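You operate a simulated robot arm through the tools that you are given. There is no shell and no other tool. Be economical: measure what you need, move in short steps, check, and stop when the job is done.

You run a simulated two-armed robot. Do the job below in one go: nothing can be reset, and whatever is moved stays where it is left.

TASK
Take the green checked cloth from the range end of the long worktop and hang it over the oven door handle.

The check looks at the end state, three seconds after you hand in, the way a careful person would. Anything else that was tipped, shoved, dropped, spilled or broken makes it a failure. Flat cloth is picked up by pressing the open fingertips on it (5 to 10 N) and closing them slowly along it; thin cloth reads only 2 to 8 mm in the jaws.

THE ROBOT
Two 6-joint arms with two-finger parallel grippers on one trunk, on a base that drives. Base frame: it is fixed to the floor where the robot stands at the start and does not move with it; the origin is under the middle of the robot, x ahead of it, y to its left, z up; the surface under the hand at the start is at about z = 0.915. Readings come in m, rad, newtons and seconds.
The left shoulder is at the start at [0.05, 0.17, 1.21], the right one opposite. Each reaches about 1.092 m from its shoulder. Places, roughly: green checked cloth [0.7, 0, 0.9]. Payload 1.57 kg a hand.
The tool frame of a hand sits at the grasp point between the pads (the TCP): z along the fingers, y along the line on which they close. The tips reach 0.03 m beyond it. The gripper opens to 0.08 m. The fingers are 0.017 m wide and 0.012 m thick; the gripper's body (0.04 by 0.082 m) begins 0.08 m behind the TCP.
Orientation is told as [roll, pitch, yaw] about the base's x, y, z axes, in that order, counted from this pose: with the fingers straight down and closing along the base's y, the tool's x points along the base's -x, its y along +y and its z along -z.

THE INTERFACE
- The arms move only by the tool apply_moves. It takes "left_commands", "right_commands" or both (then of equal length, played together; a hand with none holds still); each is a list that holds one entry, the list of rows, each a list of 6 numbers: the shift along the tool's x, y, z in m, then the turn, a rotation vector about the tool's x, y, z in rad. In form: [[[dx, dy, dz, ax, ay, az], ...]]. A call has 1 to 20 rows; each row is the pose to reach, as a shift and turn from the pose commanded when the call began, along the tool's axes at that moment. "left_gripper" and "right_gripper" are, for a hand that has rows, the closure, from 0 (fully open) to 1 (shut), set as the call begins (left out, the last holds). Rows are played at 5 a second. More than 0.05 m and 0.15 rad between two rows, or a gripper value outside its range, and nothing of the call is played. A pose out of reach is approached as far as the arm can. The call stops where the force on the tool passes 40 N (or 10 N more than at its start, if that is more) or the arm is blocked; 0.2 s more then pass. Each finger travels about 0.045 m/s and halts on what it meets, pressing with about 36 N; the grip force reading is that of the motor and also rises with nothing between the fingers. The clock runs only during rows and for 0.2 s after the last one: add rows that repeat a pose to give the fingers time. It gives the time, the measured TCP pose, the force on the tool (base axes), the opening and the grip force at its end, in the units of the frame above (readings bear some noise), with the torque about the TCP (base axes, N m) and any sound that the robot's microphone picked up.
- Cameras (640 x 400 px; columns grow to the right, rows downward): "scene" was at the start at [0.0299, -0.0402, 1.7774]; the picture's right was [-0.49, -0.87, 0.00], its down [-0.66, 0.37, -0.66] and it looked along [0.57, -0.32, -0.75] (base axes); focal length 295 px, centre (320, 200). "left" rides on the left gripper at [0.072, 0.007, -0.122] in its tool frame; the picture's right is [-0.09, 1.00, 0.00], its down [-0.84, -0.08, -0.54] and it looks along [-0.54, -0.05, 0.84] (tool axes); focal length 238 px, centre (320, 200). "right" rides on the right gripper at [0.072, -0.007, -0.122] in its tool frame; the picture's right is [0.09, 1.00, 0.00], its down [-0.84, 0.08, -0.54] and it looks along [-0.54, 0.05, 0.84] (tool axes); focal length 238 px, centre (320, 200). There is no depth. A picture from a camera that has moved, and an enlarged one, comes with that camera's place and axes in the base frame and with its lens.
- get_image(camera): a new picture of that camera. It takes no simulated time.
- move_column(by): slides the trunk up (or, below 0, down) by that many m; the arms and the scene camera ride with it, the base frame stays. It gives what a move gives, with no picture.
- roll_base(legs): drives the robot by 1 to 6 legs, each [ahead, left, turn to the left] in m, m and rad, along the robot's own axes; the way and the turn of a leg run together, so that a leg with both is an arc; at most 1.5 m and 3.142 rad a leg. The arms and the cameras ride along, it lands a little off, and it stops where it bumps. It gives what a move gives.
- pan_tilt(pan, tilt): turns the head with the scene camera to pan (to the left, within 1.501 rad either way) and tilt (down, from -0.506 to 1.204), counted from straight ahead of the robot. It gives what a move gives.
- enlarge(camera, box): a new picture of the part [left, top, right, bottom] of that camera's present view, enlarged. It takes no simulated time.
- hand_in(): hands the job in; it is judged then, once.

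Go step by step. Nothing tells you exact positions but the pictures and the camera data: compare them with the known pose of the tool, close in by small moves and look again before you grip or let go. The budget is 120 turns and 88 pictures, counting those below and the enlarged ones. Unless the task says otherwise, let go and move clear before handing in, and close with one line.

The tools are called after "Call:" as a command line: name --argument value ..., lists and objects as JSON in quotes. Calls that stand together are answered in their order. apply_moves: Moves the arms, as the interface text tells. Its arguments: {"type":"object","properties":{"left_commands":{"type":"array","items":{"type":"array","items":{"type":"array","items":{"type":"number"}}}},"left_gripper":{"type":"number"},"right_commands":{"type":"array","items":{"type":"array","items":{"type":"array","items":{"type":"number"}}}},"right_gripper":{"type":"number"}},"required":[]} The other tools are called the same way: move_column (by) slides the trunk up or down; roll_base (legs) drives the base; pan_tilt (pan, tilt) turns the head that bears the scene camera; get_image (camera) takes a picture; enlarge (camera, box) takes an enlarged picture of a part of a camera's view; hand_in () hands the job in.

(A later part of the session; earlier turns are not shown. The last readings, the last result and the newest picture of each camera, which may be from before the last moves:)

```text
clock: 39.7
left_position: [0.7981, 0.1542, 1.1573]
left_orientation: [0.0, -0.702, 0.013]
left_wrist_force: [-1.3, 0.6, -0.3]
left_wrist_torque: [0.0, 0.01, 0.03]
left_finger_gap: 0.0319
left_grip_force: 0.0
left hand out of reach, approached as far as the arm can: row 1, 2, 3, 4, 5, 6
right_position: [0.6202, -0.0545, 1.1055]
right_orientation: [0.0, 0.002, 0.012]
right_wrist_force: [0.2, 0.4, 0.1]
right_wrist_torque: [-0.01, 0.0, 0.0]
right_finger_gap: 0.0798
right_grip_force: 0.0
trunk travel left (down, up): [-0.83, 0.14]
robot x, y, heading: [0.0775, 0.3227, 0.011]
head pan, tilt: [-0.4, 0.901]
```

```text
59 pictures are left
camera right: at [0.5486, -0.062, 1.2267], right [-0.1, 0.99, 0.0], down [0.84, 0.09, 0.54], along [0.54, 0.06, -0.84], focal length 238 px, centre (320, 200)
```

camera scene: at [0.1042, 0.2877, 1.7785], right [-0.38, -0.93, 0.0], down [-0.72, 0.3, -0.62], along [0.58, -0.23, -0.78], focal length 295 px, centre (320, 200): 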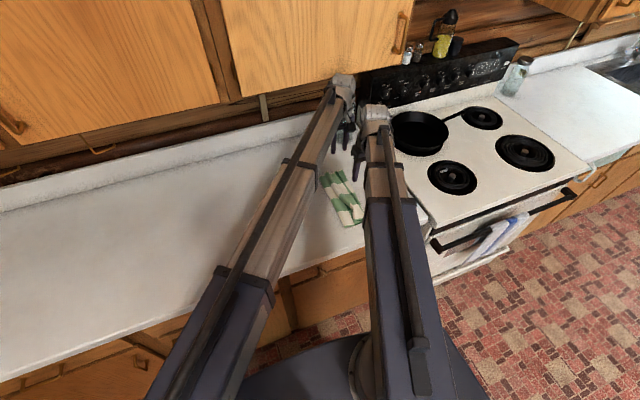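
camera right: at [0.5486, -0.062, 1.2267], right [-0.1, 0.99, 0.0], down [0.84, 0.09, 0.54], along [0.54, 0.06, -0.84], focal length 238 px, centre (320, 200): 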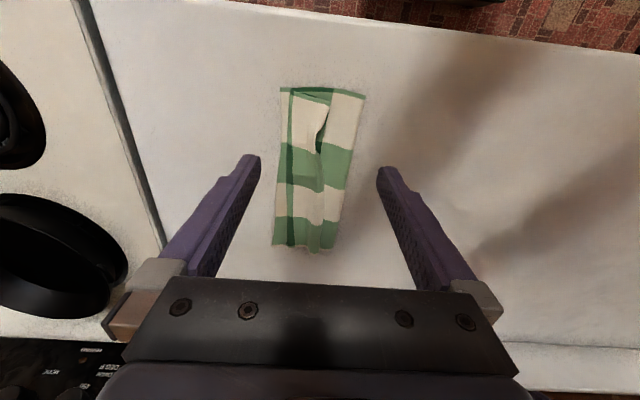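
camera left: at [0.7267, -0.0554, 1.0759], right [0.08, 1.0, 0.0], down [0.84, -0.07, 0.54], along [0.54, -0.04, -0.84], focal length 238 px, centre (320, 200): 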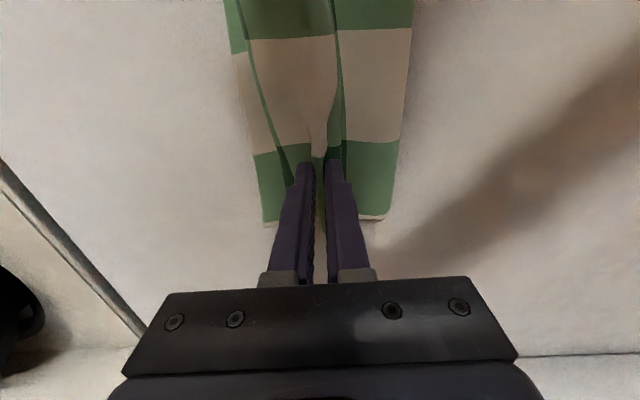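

Call:
move_column --by -0.155

Call:
get_image --camera "right"

```text
clock: 41.5
left_position: [0.7972, 0.1546, 1.0027]
left_orientation: [-0.002, -0.702, 0.014]
left_wrist_force: [1.2, -0.5, -0.4]
left_wrist_torque: [0.0, -0.03, 0.0]
left_finger_gap: 0.0322
left_grip_force: 0.0
right_position: [0.6179, -0.0545, 0.95]
right_orientation: [-0.001, 0.0, 0.013]
right_wrist_force: [0.5, -0.7, -0.4]
right_wrist_torque: [-0.01, 0.0, 0.03]
right_finger_gap: 0.0801
right_grip_force: 0.1
trunk travel left (down, up): [-0.675, 0.295]
robot x, y, heading: [0.0749, 0.3201, 0.012]
head pan, tilt: [-0.4, 0.901]
```

```text
58 pictures are left
camera right: at [0.5483, -0.0615, 1.0721], right [-0.1, 0.99, 0.0], down [0.84, 0.09, 0.54], along [0.54, 0.06, -0.84], focal length 238 px, centre (320, 200)
```

right: 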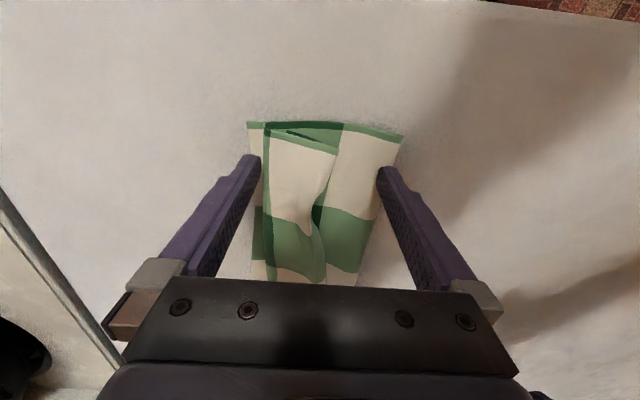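

The fingertips sit right at both edges of the strip, ideal to gather all layers. Pressing down in millimetres.

Call:
move_column --by -0.006

```text
clock: 42.1
left_position: [0.7982, 0.1551, 0.9959]
left_orientation: [-0.001, -0.7, 0.014]
left_wrist_force: [-1.2, 0.6, 0.0]
left_wrist_torque: [0.01, 0.05, 0.03]
left_finger_gap: 0.032
left_grip_force: 0.0
right_position: [0.6198, -0.0546, 0.9438]
right_orientation: [-0.001, 0.001, 0.012]
right_wrist_force: [-0.5, -0.3, 0.3]
right_wrist_torque: [-0.01, 0.01, -0.04]
right_finger_gap: 0.0799
right_grip_force: 0.1
trunk travel left (down, up): [-0.669, 0.301]
robot x, y, heading: [0.0717, 0.3197, 0.012]
head pan, tilt: [-0.4, 0.901]
```

Call:
move_column --by -0.0025

```text
clock: 42.6
left_position: [0.7974, 0.1551, 0.9951]
left_orientation: [-0.001, -0.701, 0.013]
left_wrist_force: [-0.2, 0.5, 0.9]
left_wrist_torque: [-0.02, -0.01, -0.01]
left_finger_gap: 0.0319
left_grip_force: 0.0
right_position: [0.6199, -0.0543, 0.9421]
right_orientation: [-0.002, -0.001, 0.012]
right_wrist_force: [-0.5, 0.1, 1.9]
right_wrist_torque: [0.1, 0.04, -0.02]
right_finger_gap: 0.0801
right_grip_force: 0.0
trunk travel left (down, up): [-0.667, 0.303]
robot x, y, heading: [0.0746, 0.3179, 0.012]
head pan, tilt: [-0.4, 0.901]
```

Call:
move_column --by -0.0008

```text
clock: 43.1
left_position: [0.7961, 0.156, 0.9933]
left_orientation: [-0.002, -0.701, 0.013]
left_wrist_force: [0.4, 0.3, -1.0]
left_wrist_torque: [0.01, -0.03, 0.0]
left_finger_gap: 0.032
left_grip_force: 0.0
right_position: [0.6188, -0.0536, 0.9416]
right_orientation: [-0.003, 0.0, 0.012]
right_wrist_force: [1.5, -1.2, 12.2]
right_wrist_torque: [0.5, 0.0, -0.07]
right_finger_gap: 0.0795
right_grip_force: 0.1
trunk travel left (down, up): [-0.666, 0.304]
robot x, y, heading: [0.0742, 0.3152, 0.014]
head pan, tilt: [-0.4, 0.901]
```

Call:
apply_moves --right_commands '[[[0, 0, 0, 0, 0, 0], [0, 0, 0, 0, 0, 0]]]' --right_gripper 0.25

Call:
apply_moves --right_commands '[[[0, 0, 0, 0, 0, 0], [0, 0, 0, 0, 0, 0]]]' --right_gripper 0.5

Call:
get_image --camera "right"

```text
clock: 43.7
left_position: [0.7972, 0.1566, 0.9931]
left_orientation: [-0.002, -0.704, 0.014]
left_wrist_force: [0.1, 0.0, 0.2]
left_wrist_torque: [-0.02, 0.01, 0.02]
left_finger_gap: 0.0319
left_grip_force: 0.1
right_position: [0.6186, -0.0536, 0.9409]
right_orientation: [-0.002, 0.002, 0.013]
right_wrist_force: [0.0, 1.0, 13.2]
right_wrist_torque: [0.45, 0.04, -0.01]
right_finger_gap: 0.0605
right_grip_force: 0.0
trunk travel left (down, up): [-0.666, 0.304]
robot x, y, heading: [0.0797, 0.3188, 0.016]
head pan, tilt: [-0.4, 0.901]
```

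```text
clock: 44.3
left_position: [0.7966, 0.1548, 0.9948]
left_orientation: [-0.002, -0.703, 0.013]
left_wrist_force: [-1.1, 0.5, -0.3]
left_wrist_torque: [0.0, 0.02, 0.01]
left_finger_gap: 0.0319
left_grip_force: 0.0
right_position: [0.6188, -0.055, 0.9415]
right_orientation: [-0.003, 0.0, 0.01]
right_wrist_force: [0.0, -1.7, 15.5]
right_wrist_torque: [0.29, 0.03, -0.01]
right_finger_gap: 0.0389
right_grip_force: 0.1
trunk travel left (down, up): [-0.666, 0.304]
robot x, y, heading: [0.0762, 0.3138, 0.015]
head pan, tilt: [-0.4, 0.901]
```

```text
57 pictures are left
camera right: at [0.5477, -0.0615, 1.0633], right [-0.1, 0.99, 0.0], down [0.84, 0.09, 0.54], along [0.54, 0.05, -0.84], focal length 238 px, centre (320, 200)
```

right: 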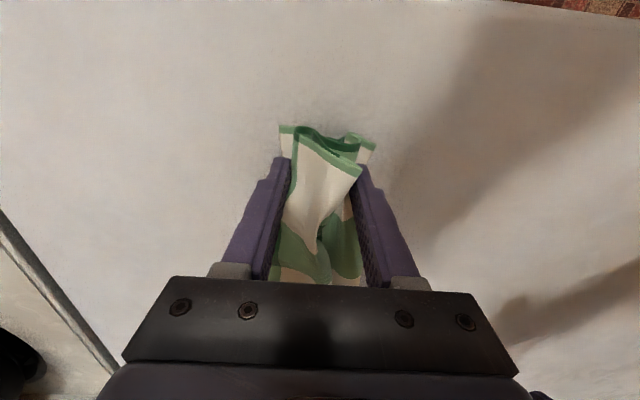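

The layers are being gathered together. Continue closing.

Call:
apply_moves --right_commands '[[[0, 0, 0, 0, 0, 0], [0, 0, 0, 0, 0, 0]]]' --right_gripper 0.75

Call:
apply_moves --right_commands '[[[0, 0, 0, 0, 0, 0], [0, 0, 0, 0, 0, 0], [0, 0, 0, 0, 0, 0]]]' --right_gripper 1.0

Call:
get_image --camera "right"

```text
clock: 44.9
left_position: [0.795, 0.1531, 0.994]
left_orientation: [-0.001, -0.703, 0.014]
left_wrist_force: [-0.4, 0.5, 0.2]
left_wrist_torque: [0.0, -0.03, 0.0]
left_finger_gap: 0.0321
left_grip_force: 0.1
right_position: [0.6195, -0.0535, 0.9414]
right_orientation: [-0.001, 0.0, 0.013]
right_wrist_force: [-0.6, 0.8, 12.3]
right_wrist_torque: [0.2, 0.02, -0.04]
right_finger_gap: 0.021
right_grip_force: 0.2
trunk travel left (down, up): [-0.666, 0.304]
robot x, y, heading: [0.0735, 0.3175, 0.011]
head pan, tilt: [-0.4, 0.901]
```

```text
clock: 45.7
left_position: [0.7969, 0.1562, 0.9935]
left_orientation: [-0.001, -0.703, 0.013]
left_wrist_force: [0.5, 0.5, 0.0]
left_wrist_torque: [-0.01, 0.02, -0.02]
left_finger_gap: 0.0321
left_grip_force: 0.1
right_position: [0.6183, -0.0537, 0.9409]
right_orientation: [-0.002, 0.001, 0.012]
right_wrist_force: [0.5, 1.6, 12.8]
right_wrist_torque: [0.15, -0.01, 0.0]
right_finger_gap: 0.0067
right_grip_force: 26.1
trunk travel left (down, up): [-0.666, 0.304]
robot x, y, heading: [0.0743, 0.3193, 0.011]
head pan, tilt: [-0.4, 0.901]
```

```text
56 pictures are left
camera right: at [0.5477, -0.0611, 1.0633], right [-0.1, 0.99, 0.0], down [0.84, 0.09, 0.54], along [0.54, 0.05, -0.84], focal length 238 px, centre (320, 200)
```

right: 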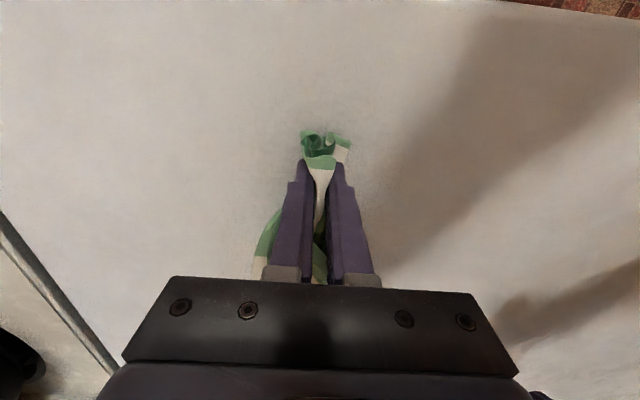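

All layers are in the jaws. Lift high.

Call:
move_column --by 0.29

Call:
get_image --camera "scene"

Call:
get_image --camera "right"

```text
clock: 48.6
left_position: [0.7973, 0.1545, 1.2826]
left_orientation: [-0.001, -0.702, 0.015]
left_wrist_force: [-0.2, 0.7, 0.1]
left_wrist_torque: [-0.02, -0.02, -0.02]
left_finger_gap: 0.0321
left_grip_force: 0.1
right_position: [0.6208, -0.0554, 1.2299]
right_orientation: [-0.002, 0.003, 0.012]
right_wrist_force: [0.5, 0.4, 0.3]
right_wrist_torque: [-0.03, 0.02, 0.0]
right_finger_gap: 0.0036
right_grip_force: 24.6
trunk travel left (down, up): [-0.956, 0.014]
robot x, y, heading: [0.0775, 0.3187, 0.014]
head pan, tilt: [-0.4, 0.901]
```

```text
55 pictures are left
camera scene: at [0.1067, 0.2882, 1.9041], right [-0.38, -0.93, 0.0], down [-0.73, 0.3, -0.62], along [0.57, -0.23, -0.78], focal length 295 px, centre (320, 200)
```

scene: 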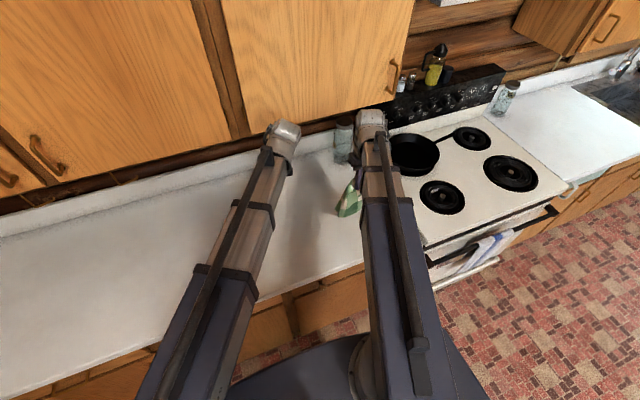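

```text
54 pictures are left
camera right: at [0.5485, -0.0616, 1.3526], right [-0.1, 0.99, 0.0], down [0.84, 0.09, 0.54], along [0.54, 0.06, -0.84], focal length 238 px, centre (320, 200)
```

right: 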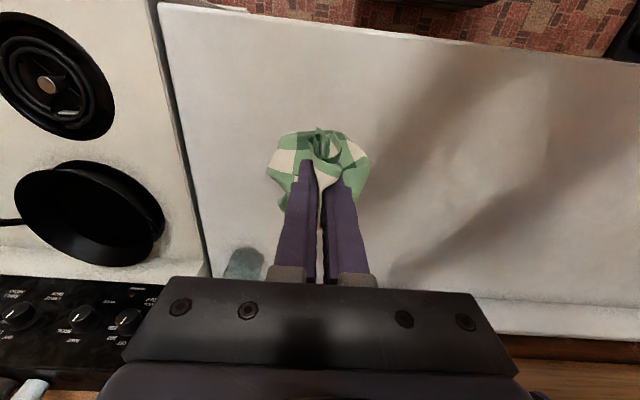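

Back away and look at how the cloth hangs.

Call:
roll_base --legs '[[-0.55, 0, 0], [0, -0.41, -0.012]]'

Call:
pan_tilt --pan -0.5 --tilt 0.75

Call:
get_image --camera "scene"

Call:
get_image --camera "right"

```text
clock: 53.9
left_position: [0.2531, -0.2579, 1.2833]
left_orientation: [0.001, -0.704, 0.013]
left_wrist_force: [0.7, 0.3, -0.8]
left_wrist_torque: [0.02, -0.01, 0.01]
left_finger_gap: 0.0319
left_grip_force: 0.0
right_position: [0.0755, -0.4676, 1.2313]
right_orientation: [0.0, 0.002, 0.009]
right_wrist_force: [0.1, -0.4, 0.2]
right_wrist_torque: [0.02, -0.02, 0.01]
right_finger_gap: 0.0035
right_grip_force: 24.6
trunk travel left (down, up): [-0.956, 0.014]
robot x, y, heading: [-0.4687, -0.0978, 0.011]
head pan, tilt: [-0.4, 0.901]
```

```text
clock: 54.6
left_position: [0.2537, -0.2572, 1.2821]
left_orientation: [-0.002, -0.7, 0.013]
left_wrist_force: [-0.6, -0.2, 0.0]
left_wrist_torque: [0.0, -0.01, 0.01]
left_finger_gap: 0.0319
left_grip_force: 0.1
right_position: [0.0768, -0.4672, 1.2308]
right_orientation: [-0.003, 0.001, 0.01]
right_wrist_force: [-0.3, -0.2, -0.1]
right_wrist_torque: [0.02, -0.01, 0.0]
right_finger_gap: 0.0033
right_grip_force: 24.6
trunk travel left (down, up): [-0.956, 0.014]
robot x, y, heading: [-0.4686, -0.0927, 0.015]
head pan, tilt: [-0.499, 0.75]
```

```text
53 pictures are left
camera scene: at [-0.4337, -0.1333, 1.916], right [-0.47, -0.88, 0.0], down [-0.6, 0.32, -0.73], along [0.65, -0.34, -0.68], focal length 295 px, centre (320, 200)
```

scene: 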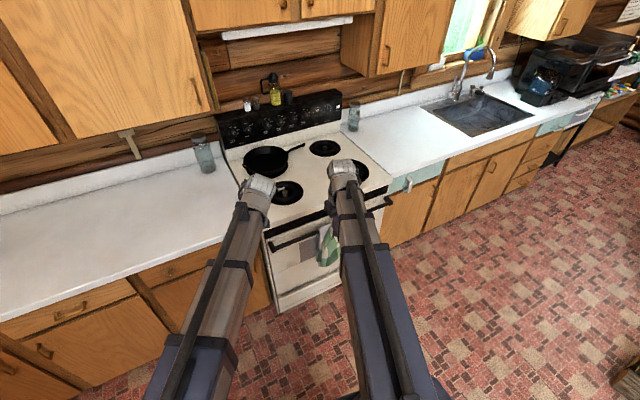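

```text
52 pictures are left
camera right: at [0.0045, -0.4732, 1.3527], right [-0.1, 0.99, 0.0], down [0.84, 0.09, 0.54], along [0.54, 0.05, -0.84], focal length 238 px, centre (320, 200)
```

right: 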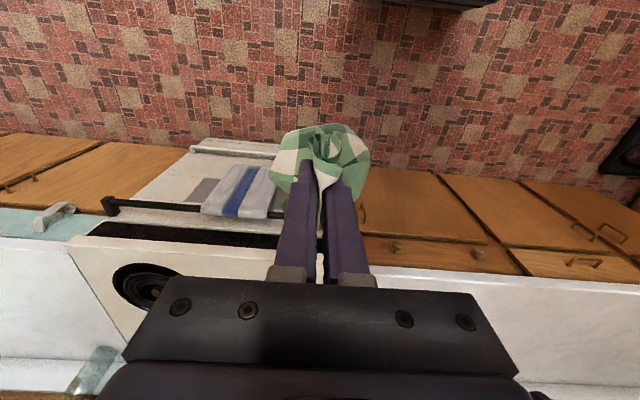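

Call:
enlarge --camera "scene" --box '[255, 180, 405, 290]'

Call:
get_image --camera "left"

```text
3.64 times, centred on (330, 235) of scene
camera zoom: at [-0.4337, -0.1333, 1.916], right [-0.47, -0.88, 0.0], down [-0.6, 0.32, -0.73], along [0.65, -0.34, -0.68], focal length 1072 px, centre (284, 73)
```

zoom: 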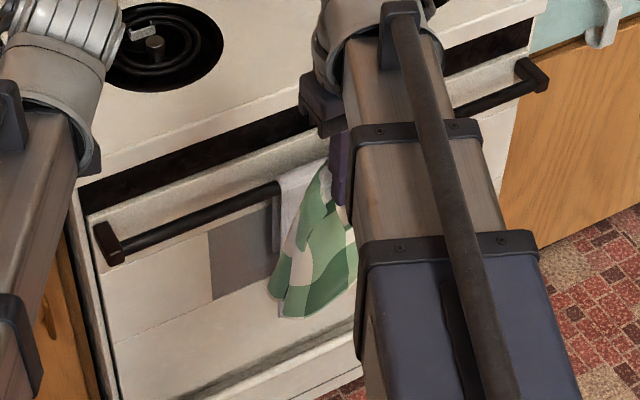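

```text
50 pictures are left
camera left: at [0.1205, -0.2503, 1.3284], right [0.06, 1.0, 0.06], down [0.29, -0.07, 0.95], along [0.96, -0.04, -0.29], focal length 238 px, centre (320, 200)
```

left: 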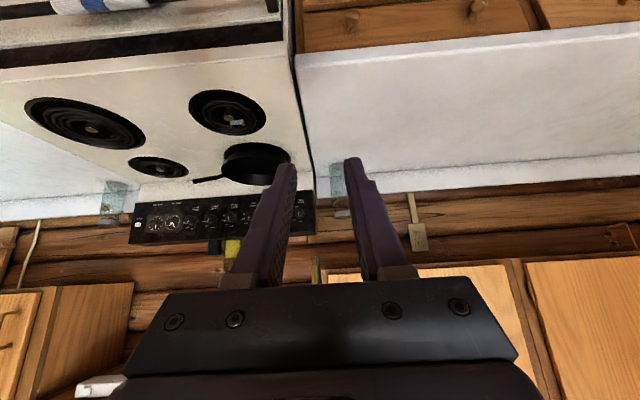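

The cloth hangs as a bunch about 10 cm wide. Next: pitch the right hand to horizontal (fingers toward the oven), so I can drape over the handle and later withdraw straight back.

Call:
apply_moves --right_commands '[[[0, 0, 0, 0, -0.14, 0], [0, 0, 0, 0, -0.28, 0], [0, 0, 0, 0, -0.42, 0], [0, 0, 0, 0, -0.56, 0], [0, 0, 0, 0, -0.7, 0], [0, 0, 0, 0, -0.84, 0], [0, 0, 0, 0, -0.98, 0], [0, 0, 0, 0, -1.12, 0], [0, 0, 0, 0, -1.26, 0], [0, 0, 0, 0, -1.35, 0], [0, 0, 0, 0, -1.35, 0]]]'

Call:
get_image --camera "scene"

Call:
get_image --camera "right"

```text
clock: 57.0
left_position: [0.2529, -0.2571, 1.2823]
left_orientation: [-0.002, -0.701, 0.014]
left_wrist_force: [-0.2, 0.3, 0.8]
left_wrist_torque: [0.02, 0.0, 0.03]
left_finger_gap: 0.0322
left_grip_force: 0.0
right_position: [0.1247, -0.5038, 1.4019]
right_orientation: [-0.006, -1.349, 0.015]
right_wrist_force: [0.6, 0.2, -0.4]
right_wrist_torque: [-0.03, 0.07, -0.04]
right_finger_gap: 0.0037
right_grip_force: 24.6
right hand out of reach, approached as far as the arm can: row 2, 3, 4, 5, 6, 7, 8, 9, 10, 11
trunk travel left (down, up): [-0.956, 0.014]
robot x, y, heading: [-0.4713, -0.0897, 0.01]
head pan, tilt: [-0.499, 0.75]
```

```text
49 pictures are left
camera scene: at [-0.4336, -0.1335, 1.916], right [-0.47, -0.88, 0.0], down [-0.6, 0.32, -0.73], along [0.65, -0.34, -0.68], focal length 295 px, centre (320, 200)
```

scene: 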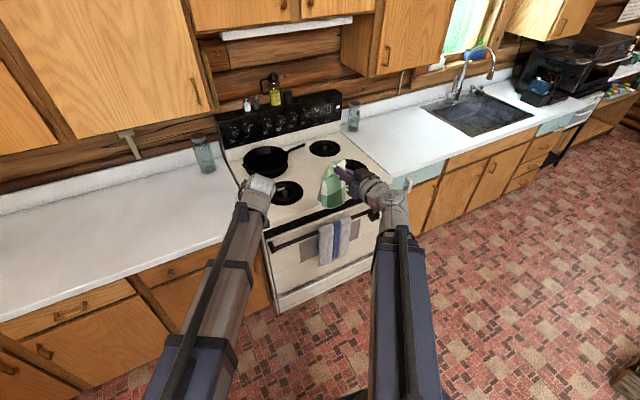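

```text
48 pictures are left
camera right: at [-0.0092, -0.5113, 1.3589], right [-0.03, 1.0, -0.09], down [-0.35, 0.07, 0.94], along [0.94, 0.06, 0.34], focal length 238 px, centre (320, 200)
```

right: 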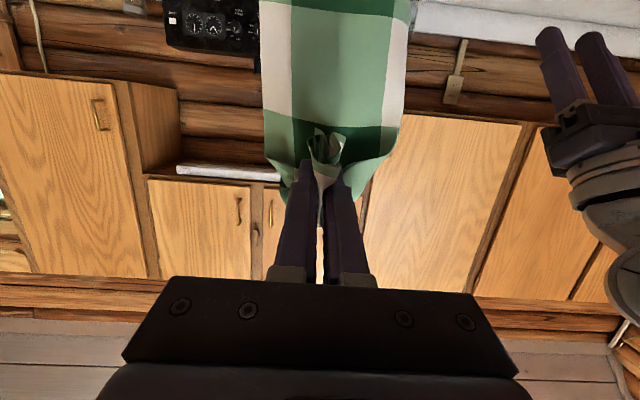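

The horizontal pose works and the cloth hangs as a fairly flat band about 0.1 m wide. The left arm must be kept off the counter when the trunk lowers, so I'll swing it out to the left side, clear of everything.

Call:
apply_moves --left_commands '[[[0.0141, 0.0453, -0.0118, 0, 0, 0], [0.0282, 0.0906, -0.0236, 0, 0, 0], [0.0423, 0.1359, -0.0354, 0, 0, 0], [0.0564, 0.1812, -0.0472, 0, 0, 0], [0.0705, 0.2265, -0.059, 0, 0, 0], [0.0846, 0.2718, -0.0708, 0, 0, 0], [0.0987, 0.3171, -0.0826, 0, 0, 0], [0.1128, 0.3624, -0.0944, 0, 0, 0], [0.1269, 0.4077, -0.1062, 0, 0, 0], [0.141, 0.453, -0.118, 0, 0, 0], [0.1551, 0.4983, -0.1298, 0, 0, 0], [0.1692, 0.5436, -0.1416, 0, 0, 0], [0.1833, 0.5889, -0.1534, 0, 0, 0], [0.1974, 0.6342, -0.1652, 0, 0, 0], [0.2115, 0.6795, -0.177, 0, 0, 0], [0.2256, 0.7248, -0.1888, 0, 0, 0], [0.2397, 0.7701, -0.2006, 0, 0, 0], [0.2538, 0.8154, -0.2124, 0, 0, 0], [0.268, 0.86, -0.224, 0, 0, 0], [0.268, 0.86, -0.224, 0, 0, 0]]]'

Call:
get_image --camera "scene"

```text
clock: 61.2
left_position: [-0.1039, 0.6001, 1.2829]
left_orientation: [0.0, -0.703, 0.013]
left_wrist_force: [-0.4, 0.1, 0.0]
left_wrist_torque: [0.02, 0.02, 0.03]
left_finger_gap: 0.0319
left_grip_force: 0.0
left hand out of reach, approached as far as the arm can: row 7, 8, 9, 10, 11, 12, 13, 14, 17, 18, 19, 20
right_position: [0.1249, -0.5035, 1.4026]
right_orientation: [-0.002, -1.348, 0.012]
right_wrist_force: [-0.9, 0.1, -0.8]
right_wrist_torque: [0.01, 0.01, 0.0]
right_finger_gap: 0.0032
right_grip_force: 24.7
trunk travel left (down, up): [-0.956, 0.014]
robot x, y, heading: [-0.4693, -0.0942, 0.006]
head pan, tilt: [-0.499, 0.75]
```

```text
47 pictures are left
camera scene: at [-0.4334, -0.1345, 1.916], right [-0.47, -0.88, 0.0], down [-0.6, 0.32, -0.73], along [0.65, -0.34, -0.68], focal length 295 px, centre (320, 200)
```

scene: 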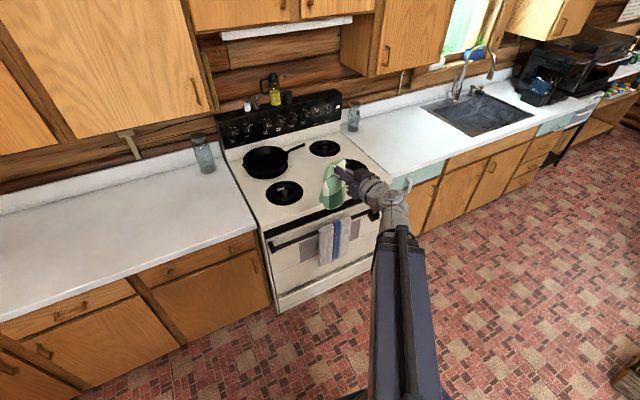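

Call:
enlarge --camera "scene" --box '[245, 150, 405, 270]'

```text
3.33 times, centred on (325, 210) of scene
camera zoom: at [-0.4334, -0.1345, 1.916], right [-0.47, -0.88, 0.0], down [-0.6, 0.32, -0.73], along [0.65, -0.34, -0.68], focal length 983 px, centre (303, 167)
```

zoom: 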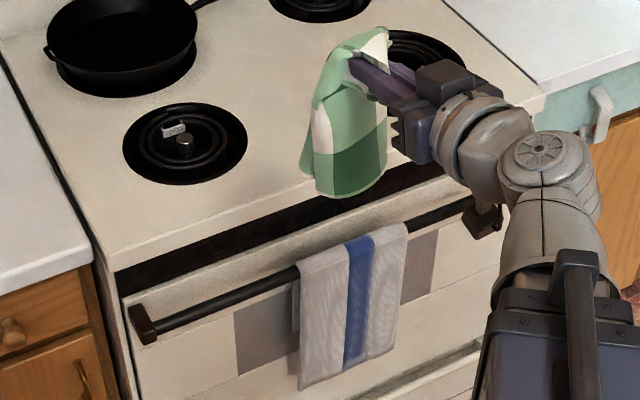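

The handle is at about x 0.45, z 0.79, and the stove top's front edge is just behind it. So the plan is: set the cloth's free end on the stove top edge, draw it forward over the handle, and let the tail drop behind the handle. First lower and extend.

Call:
apply_moves --right_commands '[[[-0.0088, 0, 0.039, 0, 0, 0], [-0.0176, 0, 0.078, 0, 0, 0], [-0.0264, 0, 0.117, 0, 0, 0], [-0.033, 0, 0.146, 0, 0, 0], [-0.033, 0, 0.146, 0, 0, 0]]]'

Call:
move_column --by -0.17

Call:
roll_base --legs '[[0.14, 0.03, -0.006]]'

Call:
get_image --camera "scene"

Call:
get_image --camera "right"

```text
clock: 62.4
left_position: [-0.1043, 0.6017, 1.2827]
left_orientation: [-0.002, -0.702, 0.013]
left_wrist_force: [-0.8, 0.4, -0.7]
left_wrist_torque: [-0.01, -0.02, 0.02]
left_finger_gap: 0.0319
left_grip_force: 0.1
right_position: [0.2683, -0.507, 1.4028]
right_orientation: [-0.005, -1.353, 0.016]
right_wrist_force: [0.5, 0.3, -0.6]
right_wrist_torque: [0.0, 0.04, 0.0]
right_finger_gap: 0.0035
right_grip_force: 25.1
trunk travel left (down, up): [-0.956, 0.014]
robot x, y, heading: [-0.4677, -0.0916, 0.008]
head pan, tilt: [-0.499, 0.75]
```

```text
clock: 64.3
left_position: [-0.1031, 0.6022, 1.1131]
left_orientation: [-0.002, -0.702, 0.013]
left_wrist_force: [0.4, -0.1, -0.3]
left_wrist_torque: [0.01, -0.01, -0.02]
left_finger_gap: 0.0317
left_grip_force: 0.1
right_position: [0.2683, -0.5069, 1.2333]
right_orientation: [-0.005, -1.35, 0.015]
right_wrist_force: [0.1, -0.1, 0.0]
right_wrist_torque: [0.0, 0.01, -0.01]
right_finger_gap: 0.0033
right_grip_force: 24.7
trunk travel left (down, up): [-0.786, 0.184]
robot x, y, heading: [-0.4659, -0.0911, 0.01]
head pan, tilt: [-0.499, 0.75]
```

```text
clock: 65.6
left_position: [0.0429, 0.6305, 1.1136]
left_orientation: [-0.002, -0.7, 0.005]
left_wrist_force: [-0.2, 0.4, -0.2]
left_wrist_torque: [-0.02, 0.01, -0.04]
left_finger_gap: 0.0319
left_grip_force: 0.0
right_position: [0.4047, -0.4797, 1.2316]
right_orientation: [-0.007, -1.35, 0.009]
right_wrist_force: [-0.1, 0.5, -1.3]
right_wrist_torque: [-0.03, -0.02, 0.03]
right_finger_gap: 0.0036
right_grip_force: 24.7
trunk travel left (down, up): [-0.786, 0.184]
robot x, y, heading: [-0.3306, -0.0606, -0.003]
head pan, tilt: [-0.499, 0.75]
```

```text
45 pictures are left
camera scene: at [-0.2932, -0.1009, 1.746], right [-0.48, -0.88, 0.0], down [-0.6, 0.32, -0.73], along [0.64, -0.35, -0.68], focal length 295 px, centre (320, 200)
```

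scene: 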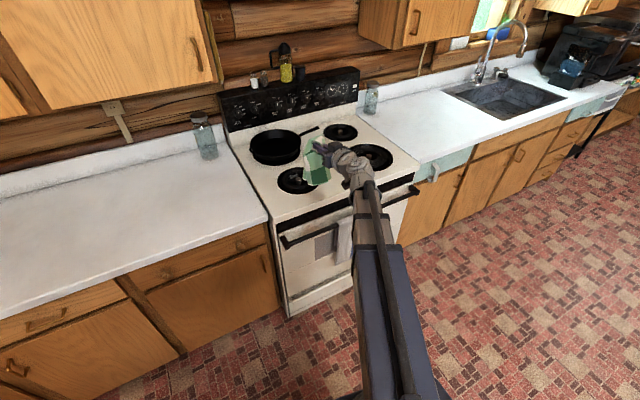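

```text
44 pictures are left
camera right: at [0.2707, -0.4875, 1.1884], right [-0.02, 1.0, -0.09], down [-0.35, 0.08, 0.94], along [0.94, 0.05, 0.34], focal length 238 px, centre (320, 200)
```

right: 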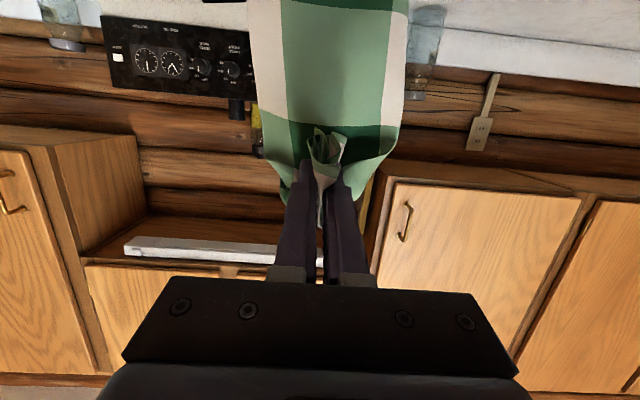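

Call:
apply_moves --right_commands '[[[-0.006, 0, 0.025, 0, 0, 0], [-0.0115, 0, 0.051, 0, 0, 0], [-0.0115, 0, 0.051, 0, 0, 0]]]'

Call:
move_column --by -0.09

Call:
enlarge --camera "scene" --box '[245, 110, 425, 245]'

```text
clock: 66.4
left_position: [0.0409, 0.6319, 1.1118]
left_orientation: [-0.002, -0.7, 0.006]
left_wrist_force: [0.0, 0.0, 0.2]
left_wrist_torque: [-0.03, 0.0, 0.02]
left_finger_gap: 0.032
left_grip_force: 0.1
right_position: [0.4552, -0.4819, 1.2331]
right_orientation: [-0.005, -1.351, 0.009]
right_wrist_force: [0.1, -0.3, -0.2]
right_wrist_torque: [-0.01, -0.02, 0.01]
right_finger_gap: 0.0034
right_grip_force: 24.9
trunk travel left (down, up): [-0.786, 0.184]
robot x, y, heading: [-0.3312, -0.0609, 0.0]
head pan, tilt: [-0.499, 0.75]
```

```text
clock: 67.7
left_position: [0.0406, 0.6313, 1.0233]
left_orientation: [-0.003, -0.702, 0.004]
left_wrist_force: [0.3, 0.0, 0.4]
left_wrist_torque: [0.03, 0.01, 0.02]
left_finger_gap: 0.032
left_grip_force: 0.1
right_position: [0.4541, -0.4818, 1.1434]
right_orientation: [-0.006, -1.351, 0.008]
right_wrist_force: [-0.2, 0.8, -0.2]
right_wrist_torque: [0.0, 0.0, 0.03]
right_finger_gap: 0.0034
right_grip_force: 24.6
trunk travel left (down, up): [-0.696, 0.274]
robot x, y, heading: [-0.3331, -0.0622, 0.002]
head pan, tilt: [-0.499, 0.75]
```

```text
2.96 times, centred on (335, 178) of scene
camera zoom: at [-0.2957, -0.1015, 1.6561], right [-0.48, -0.88, 0.0], down [-0.6, 0.32, -0.73], along [0.64, -0.35, -0.68], focal length 874 px, centre (276, 267)
```

zoom: 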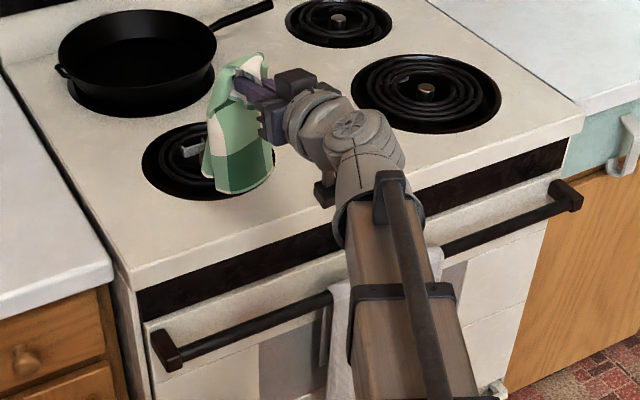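

Call:
move_column --by -0.06

Call:
pan_tilt --pan -0.5 --tilt 0.62

Call:
enlarge --camera "scene" --box '[245, 130, 425, 265]'

```text
clock: 68.7
left_position: [0.0401, 0.6312, 0.9616]
left_orientation: [-0.001, -0.701, 0.005]
left_wrist_force: [-1.5, -0.1, -0.1]
left_wrist_torque: [0.06, -0.02, -0.02]
left_finger_gap: 0.032
left_grip_force: 0.0
right_position: [0.4542, -0.4817, 1.0827]
right_orientation: [-0.004, -1.352, 0.009]
right_wrist_force: [0.1, 0.2, 1.0]
right_wrist_torque: [0.02, 0.02, -0.04]
right_finger_gap: 0.0034
right_grip_force: 24.8
trunk travel left (down, up): [-0.636, 0.334]
robot x, y, heading: [-0.3265, -0.0654, 0.001]
head pan, tilt: [-0.499, 0.75]
```

```text
clock: 69.4
left_position: [0.0411, 0.6306, 0.9624]
left_orientation: [-0.003, -0.703, 0.006]
left_wrist_force: [-0.6, 0.6, -0.3]
left_wrist_torque: [-0.01, 0.02, 0.01]
left_finger_gap: 0.0322
left_grip_force: 0.1
right_position: [0.4541, -0.4814, 1.0818]
right_orientation: [-0.005, -1.35, 0.006]
right_wrist_force: [-0.2, 0.7, -0.2]
right_wrist_torque: [-0.03, -0.02, -0.03]
right_finger_gap: 0.0037
right_grip_force: 24.8
trunk travel left (down, up): [-0.636, 0.334]
robot x, y, heading: [-0.3335, -0.0596, 0.006]
head pan, tilt: [-0.499, 0.62]
```

```text
2.96 times, centred on (335, 198) of scene
camera zoom: at [-0.2913, -0.1038, 1.6072], right [-0.48, -0.88, 0.0], down [-0.51, 0.28, -0.81], along [0.72, -0.39, -0.58], focal length 874 px, centre (276, 207)
```

zoom: 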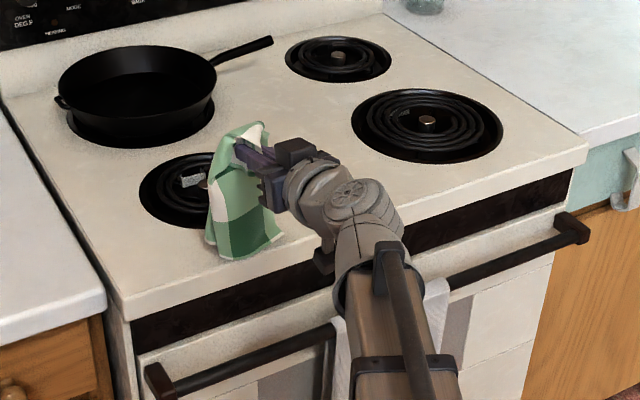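

The cloth's lower end is right at the stove top's front edge. I'll ease it 2.5 cm forward so it drops off the edge, then lower a bit and check.

Call:
apply_moves --right_commands '[[[0.003, 0, -0.012, 0, 0, 0], [0.0055, 0, -0.0244, 0, 0, 0], [0.0055, 0, -0.0244, 0, 0, 0]]]'

Call:
move_column --by -0.05

Call:
enlarge --camera "scene" --box '[255, 150, 385, 250]'

Call:
get_image --camera "right"

```text
clock: 70.2
left_position: [0.0418, 0.6305, 0.9634]
left_orientation: [0.0, -0.702, 0.005]
left_wrist_force: [0.0, -0.5, 1.4]
left_wrist_torque: [0.0, -0.01, 0.04]
left_finger_gap: 0.032
left_grip_force: 0.1
right_position: [0.4302, -0.4825, 1.082]
right_orientation: [-0.005, -1.351, 0.006]
right_wrist_force: [0.3, -0.3, -0.1]
right_wrist_torque: [-0.01, 0.03, 0.02]
right_finger_gap: 0.0036
right_grip_force: 24.9
trunk travel left (down, up): [-0.636, 0.334]
robot x, y, heading: [-0.3315, -0.0593, 0.005]
head pan, tilt: [-0.499, 0.62]
```

```text
clock: 71.1
left_position: [0.0417, 0.63, 0.9124]
left_orientation: [-0.001, -0.702, 0.006]
left_wrist_force: [0.4, 0.0, -0.5]
left_wrist_torque: [-0.01, 0.0, 0.02]
left_finger_gap: 0.0318
left_grip_force: 0.1
right_position: [0.4292, -0.483, 1.0333]
right_orientation: [-0.005, -1.349, 0.007]
right_wrist_force: [-0.4, -0.6, 0.4]
right_wrist_torque: [0.04, 0.03, 0.02]
right_finger_gap: 0.0035
right_grip_force: 24.0
trunk travel left (down, up): [-0.586, 0.384]
robot x, y, heading: [-0.3302, -0.0642, 0.004]
head pan, tilt: [-0.499, 0.62]
```

```text
4.00 times, centred on (320, 200) of scene
camera zoom: at [-0.2914, -0.1038, 1.5572], right [-0.48, -0.88, 0.0], down [-0.51, 0.28, -0.81], along [0.72, -0.39, -0.58], focal length 1179 px, centre (320, 200)
```

zoom: 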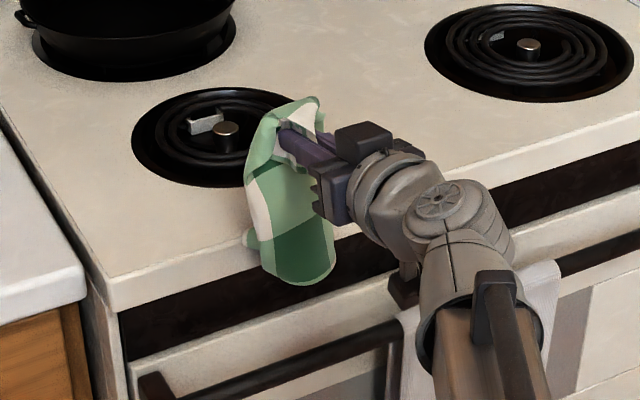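

```text
40 pictures are left
camera right: at [0.2954, -0.4888, 0.9891], right [-0.02, 1.0, -0.09], down [-0.35, 0.08, 0.94], along [0.94, 0.05, 0.34], focal length 238 px, centre (320, 200)
```

right: 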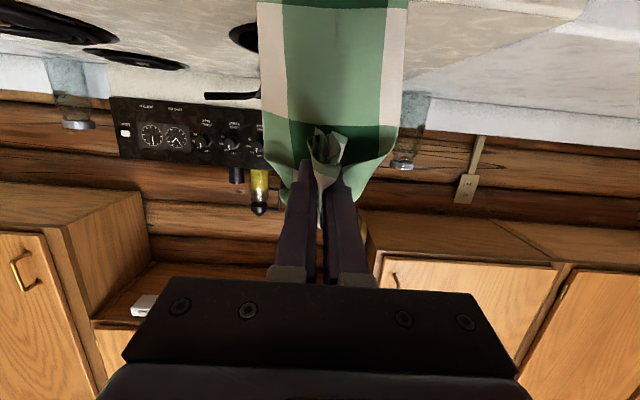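

The main part hangs just in front of the edge, headed behind the handle. Nudge 7 mm toward the oven and lower further.

Call:
apply_moves --right_commands '[[[-0.0015, 0, 0.007, 0, 0, 0], [-0.0015, 0, 0.007, 0, 0, 0]]]'

Call:
move_column --by -0.06

Call:
enlarge --camera "scene" --box '[255, 150, 385, 250]'

Call:
get_image --camera "right"

```text
clock: 71.7
left_position: [0.0397, 0.6307, 0.9126]
left_orientation: [-0.003, -0.703, 0.005]
left_wrist_force: [-0.7, 0.6, 0.5]
left_wrist_torque: [-0.01, -0.03, -0.01]
left_finger_gap: 0.032
left_grip_force: 0.1
right_position: [0.4363, -0.4815, 1.0328]
right_orientation: [-0.003, -1.353, 0.008]
right_wrist_force: [-0.8, 0.1, 0.2]
right_wrist_torque: [-0.02, 0.03, -0.01]
right_finger_gap: 0.0035
right_grip_force: 24.5
trunk travel left (down, up): [-0.586, 0.384]
robot x, y, heading: [-0.3319, -0.0584, 0.004]
head pan, tilt: [-0.499, 0.62]
```

```text
clock: 72.7
left_position: [0.0399, 0.6303, 0.8528]
left_orientation: [-0.001, -0.701, 0.005]
left_wrist_force: [-0.2, 0.0, -0.4]
left_wrist_torque: [0.03, 0.02, -0.03]
left_finger_gap: 0.0317
left_grip_force: 0.0
right_position: [0.4379, -0.4826, 0.9717]
right_orientation: [-0.005, -1.349, 0.007]
right_wrist_force: [0.4, 0.0, -0.7]
right_wrist_torque: [-0.02, 0.0, 0.02]
right_finger_gap: 0.0034
right_grip_force: 24.4
trunk travel left (down, up): [-0.526, 0.444]
robot x, y, heading: [-0.3318, -0.06, 0.002]
head pan, tilt: [-0.499, 0.62]
```

```text
4.00 times, centred on (320, 200) of scene
camera zoom: at [-0.2914, -0.1038, 1.4972], right [-0.48, -0.88, 0.0], down [-0.51, 0.28, -0.81], along [0.72, -0.39, -0.58], focal length 1179 px, centre (320, 200)
```

zoom: 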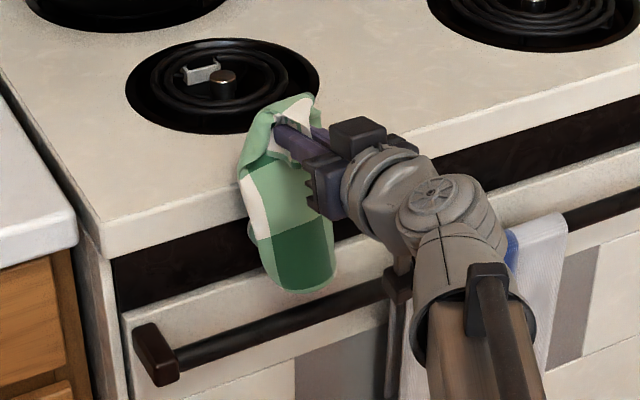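

```text
38 pictures are left
camera right: at [0.3032, -0.4882, 0.9293], right [-0.02, 1.0, -0.09], down [-0.35, 0.08, 0.93], along [0.94, 0.05, 0.34], focal length 238 px, centre (320, 200)
```

right: 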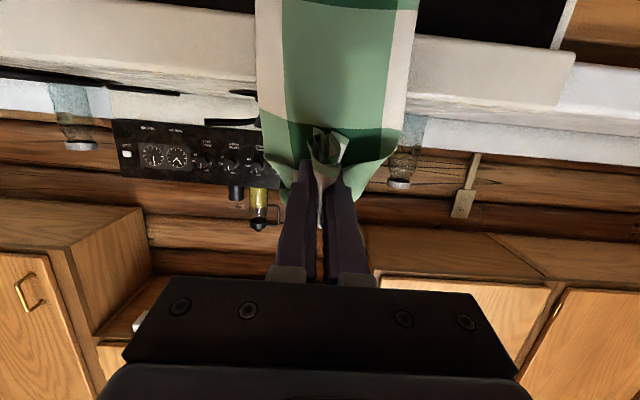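

Call:
move_column --by -0.03

Call:
enlarge --camera "scene" --box '[275, 170, 355, 235]'

```text
clock: 73.5
left_position: [0.0404, 0.631, 0.8224]
left_orientation: [-0.001, -0.702, 0.004]
left_wrist_force: [0.2, -0.1, -0.6]
left_wrist_torque: [-0.02, -0.01, 0.0]
left_finger_gap: 0.0321
left_grip_force: 0.1
right_position: [0.4377, -0.481, 0.9433]
right_orientation: [-0.004, -1.35, 0.007]
right_wrist_force: [0.0, -0.4, 0.4]
right_wrist_torque: [0.0, 0.03, -0.03]
right_finger_gap: 0.0034
right_grip_force: 25.0
trunk travel left (down, up): [-0.496, 0.474]
robot x, y, heading: [-0.3346, -0.0575, 0.007]
head pan, tilt: [-0.499, 0.62]
```

```text
6.15 times, centred on (315, 202) of scene
camera zoom: at [-0.2914, -0.1038, 1.4672], right [-0.48, -0.88, 0.0], down [-0.51, 0.28, -0.81], along [0.72, -0.39, -0.58], focal length 1814 px, centre (351, 185)
```

zoom: 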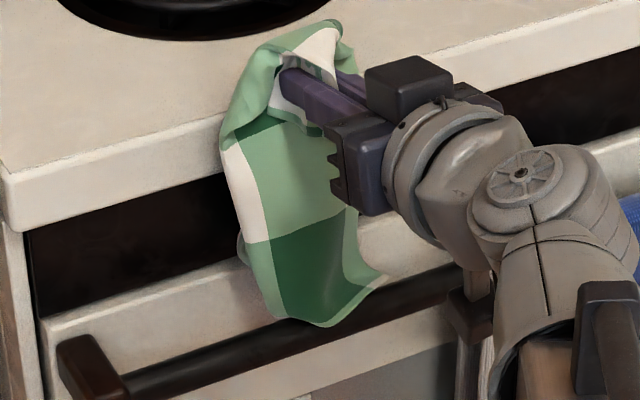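

The lower edge is catching on top of the handle. Raise, move 1.5 cm toward the oven, and lower again.

Call:
move_column --by 0.04

Call:
apply_moves --right_commands '[[[-0.0033, 0, 0.0146, 0, 0, 0], [-0.0033, 0, 0.0146, 0, 0, 0], [-0.0033, 0, 0.0146, 0, 0, 0]]]'

Call:
move_column --by -0.04

Call:
enlarge --camera "scene" --box '[275, 170, 355, 235]'

```text
clock: 74.3
left_position: [0.042, 0.6301, 0.8631]
left_orientation: [-0.002, -0.702, 0.005]
left_wrist_force: [0.3, -0.2, 0.3]
left_wrist_torque: [0.02, -0.02, 0.04]
left_finger_gap: 0.0321
left_grip_force: 0.1
right_position: [0.4371, -0.4809, 0.9831]
right_orientation: [-0.005, -1.351, 0.008]
right_wrist_force: [-1.2, 0.3, -0.3]
right_wrist_torque: [-0.01, -0.02, 0.0]
right_finger_gap: 0.0037
right_grip_force: 24.9
trunk travel left (down, up): [-0.536, 0.434]
robot x, y, heading: [-0.3301, -0.0624, 0.001]
head pan, tilt: [-0.499, 0.62]
```

```text
clock: 75.1
left_position: [0.0402, 0.6302, 0.8628]
left_orientation: [-0.001, -0.703, 0.004]
left_wrist_force: [0.7, -0.1, -0.5]
left_wrist_torque: [0.01, 0.0, -0.01]
left_finger_gap: 0.032
left_grip_force: 0.0
right_position: [0.4526, -0.4801, 0.9832]
right_orientation: [-0.007, -1.349, 0.008]
right_wrist_force: [-0.4, -0.5, 0.3]
right_wrist_torque: [0.01, 0.01, -0.01]
right_finger_gap: 0.0038
right_grip_force: 24.4
trunk travel left (down, up): [-0.536, 0.434]
robot x, y, heading: [-0.3327, -0.0597, 0.006]
head pan, tilt: [-0.499, 0.62]
```

```text
clock: 75.9
left_position: [0.0406, 0.6306, 0.8223]
left_orientation: [-0.002, -0.701, 0.005]
left_wrist_force: [0.2, 0.4, -0.8]
left_wrist_torque: [0.02, 0.01, 0.01]
left_finger_gap: 0.0318
left_grip_force: 0.0
right_position: [0.4523, -0.4802, 0.9424]
right_orientation: [-0.005, -1.353, 0.007]
right_wrist_force: [-0.1, -0.5, -0.2]
right_wrist_torque: [0.02, -0.01, -0.04]
right_finger_gap: 0.0035
right_grip_force: 24.5
trunk travel left (down, up): [-0.496, 0.474]
robot x, y, heading: [-0.3265, -0.0619, 0.004]
head pan, tilt: [-0.499, 0.62]
```

```text
6.15 times, centred on (315, 202) of scene
camera zoom: at [-0.2914, -0.1038, 1.4672], right [-0.48, -0.88, 0.0], down [-0.51, 0.28, -0.81], along [0.72, -0.39, -0.58], focal length 1814 px, centre (351, 185)
```

zoom: 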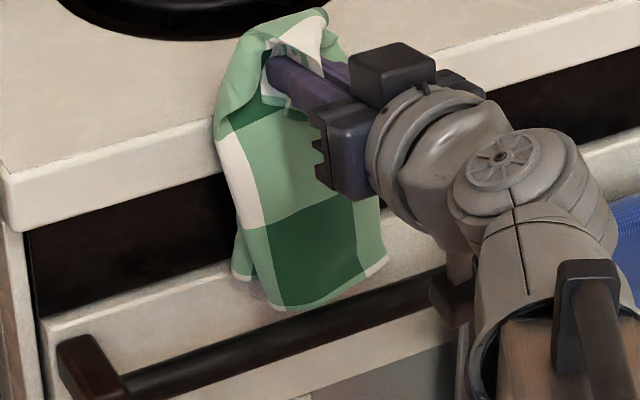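

Now it points behind the handle. Lower a little more so the edge is trapped behind the bar before easing back.

Call:
move_column --by -0.013

Call:
enlarge --camera "scene" --box '[275, 170, 355, 235]'

```text
clock: 76.5
left_position: [0.0404, 0.631, 0.8105]
left_orientation: [-0.001, -0.702, 0.005]
left_wrist_force: [0.1, -1.1, 0.2]
left_wrist_torque: [0.01, 0.01, 0.01]
left_finger_gap: 0.0322
left_grip_force: 0.0
right_position: [0.4508, -0.4804, 0.9311]
right_orientation: [-0.005, -1.353, 0.007]
right_wrist_force: [-5.3, -0.7, 2.2]
right_wrist_torque: [0.02, 0.01, 0.05]
right_finger_gap: 0.0036
right_grip_force: 25.3
trunk travel left (down, up): [-0.483, 0.487]
robot x, y, heading: [-0.3281, -0.0612, 0.005]
head pan, tilt: [-0.499, 0.62]
```

```text
6.15 times, centred on (315, 202) of scene
camera zoom: at [-0.2923, -0.1037, 1.4542], right [-0.48, -0.88, 0.0], down [-0.51, 0.28, -0.81], along [0.72, -0.39, -0.58], focal length 1814 px, centre (351, 185)
```

zoom: 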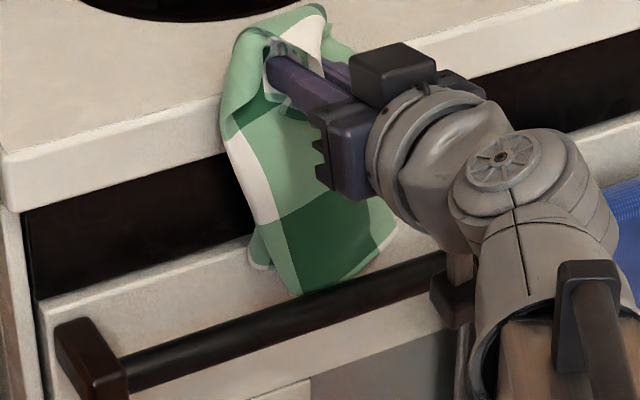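

The handle now hides the cloth's lower edge, so it is behind the bar. Ease back 1 cm and lower further.

Call:
apply_moves --right_commands '[[[0.0022, 0, -0.0098, 0, 0, 0], [0.0022, 0, -0.0098, 0, 0, 0]]]'

Call:
move_column --by -0.02

Call:
enlarge --camera "scene" --box '[275, 160, 355, 225]'

```text
clock: 77.1
left_position: [0.0409, 0.6305, 0.8099]
left_orientation: [-0.002, -0.702, 0.006]
left_wrist_force: [0.6, 0.3, 0.5]
left_wrist_torque: [0.01, 0.0, -0.03]
left_finger_gap: 0.0317
left_grip_force: 0.2
right_position: [0.442, -0.4819, 0.9304]
right_orientation: [-0.004, -1.35, 0.008]
right_wrist_force: [0.8, -1.6, -0.6]
right_wrist_torque: [-0.05, 0.01, 0.01]
right_finger_gap: 0.0034
right_grip_force: 24.8
trunk travel left (down, up): [-0.483, 0.487]
robot x, y, heading: [-0.3319, -0.0572, 0.003]
head pan, tilt: [-0.499, 0.62]
```

```text
clock: 77.8
left_position: [0.0413, 0.6312, 0.7898]
left_orientation: [-0.002, -0.7, 0.006]
left_wrist_force: [-0.8, 0.5, 0.1]
left_wrist_torque: [-0.03, 0.02, -0.01]
left_finger_gap: 0.0321
left_grip_force: 0.0
right_position: [0.4417, -0.4821, 0.9105]
right_orientation: [-0.008, -1.352, 0.008]
right_wrist_force: [-0.5, 0.1, 0.5]
right_wrist_torque: [0.01, 0.03, 0.01]
right_finger_gap: 0.0035
right_grip_force: 25.5
trunk travel left (down, up): [-0.463, 0.507]
robot x, y, heading: [-0.3267, -0.064, -0.002]
head pan, tilt: [-0.499, 0.62]
```

```text
6.15 times, centred on (315, 192) of scene
camera zoom: at [-0.2915, -0.1038, 1.4342], right [-0.48, -0.88, 0.0], down [-0.51, 0.28, -0.81], along [0.72, -0.39, -0.58], focal length 1814 px, centre (351, 246)
```

zoom: 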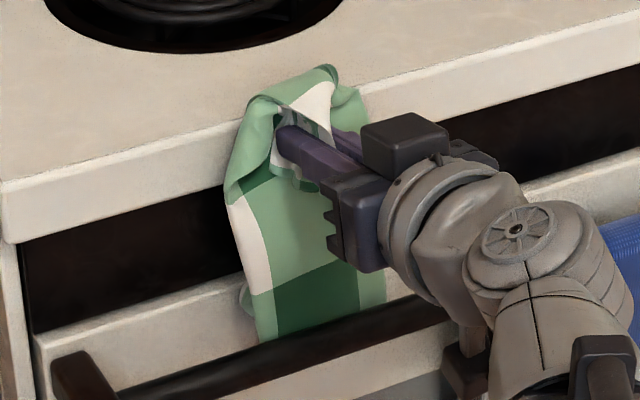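

The cloth feeds cleanly behind the handle. Continue lowering.

Call:
move_column --by -0.05

Call:
enlarge --camera "scene" --box '[265, 130, 365, 210]'

Call:
get_image --camera "right"

```text
clock: 78.7
left_position: [0.0405, 0.6313, 0.7404]
left_orientation: [0.0, -0.702, 0.005]
left_wrist_force: [0.7, -0.4, -0.8]
left_wrist_torque: [-0.01, 0.01, 0.0]
left_finger_gap: 0.0319
left_grip_force: 0.0
right_position: [0.4421, -0.482, 0.8605]
right_orientation: [-0.005, -1.351, 0.007]
right_wrist_force: [-0.2, -1.1, 0.2]
right_wrist_torque: [0.0, 0.01, 0.02]
right_finger_gap: 0.0033
right_grip_force: 24.6
trunk travel left (down, up): [-0.413, 0.557]
robot x, y, heading: [-0.3335, -0.0575, 0.002]
head pan, tilt: [-0.499, 0.62]
```

```text
5.00 times, centred on (315, 170) of scene
camera zoom: at [-0.2914, -0.1038, 1.3842], right [-0.48, -0.88, 0.0], down [-0.51, 0.28, -0.81], along [0.72, -0.39, -0.58], focal length 1474 px, centre (345, 350)
```

zoom: 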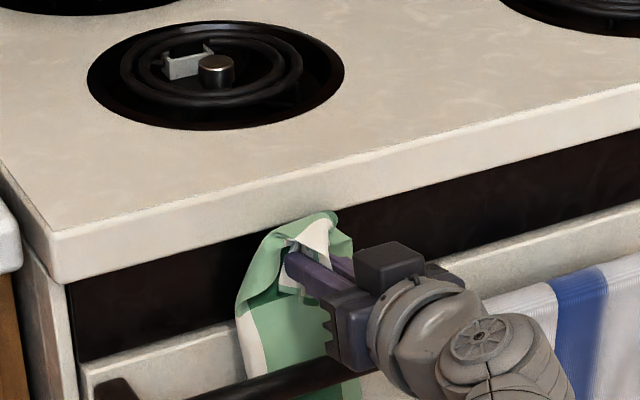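

```text
32 pictures are left
camera right: at [0.3079, -0.4884, 0.8163], right [-0.02, 1.0, -0.09], down [-0.35, 0.08, 0.93], along [0.94, 0.05, 0.34], focal length 238 px, centre (320, 200)
```

right: 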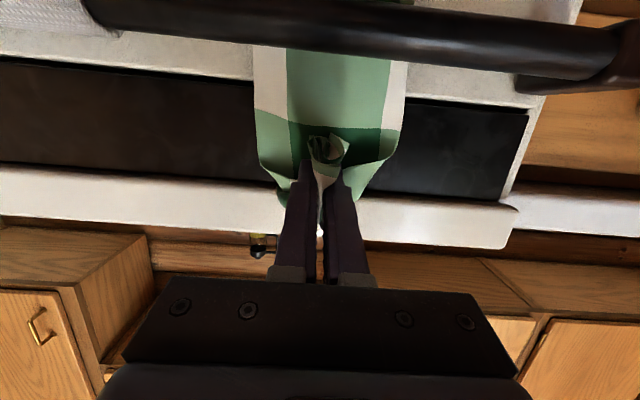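

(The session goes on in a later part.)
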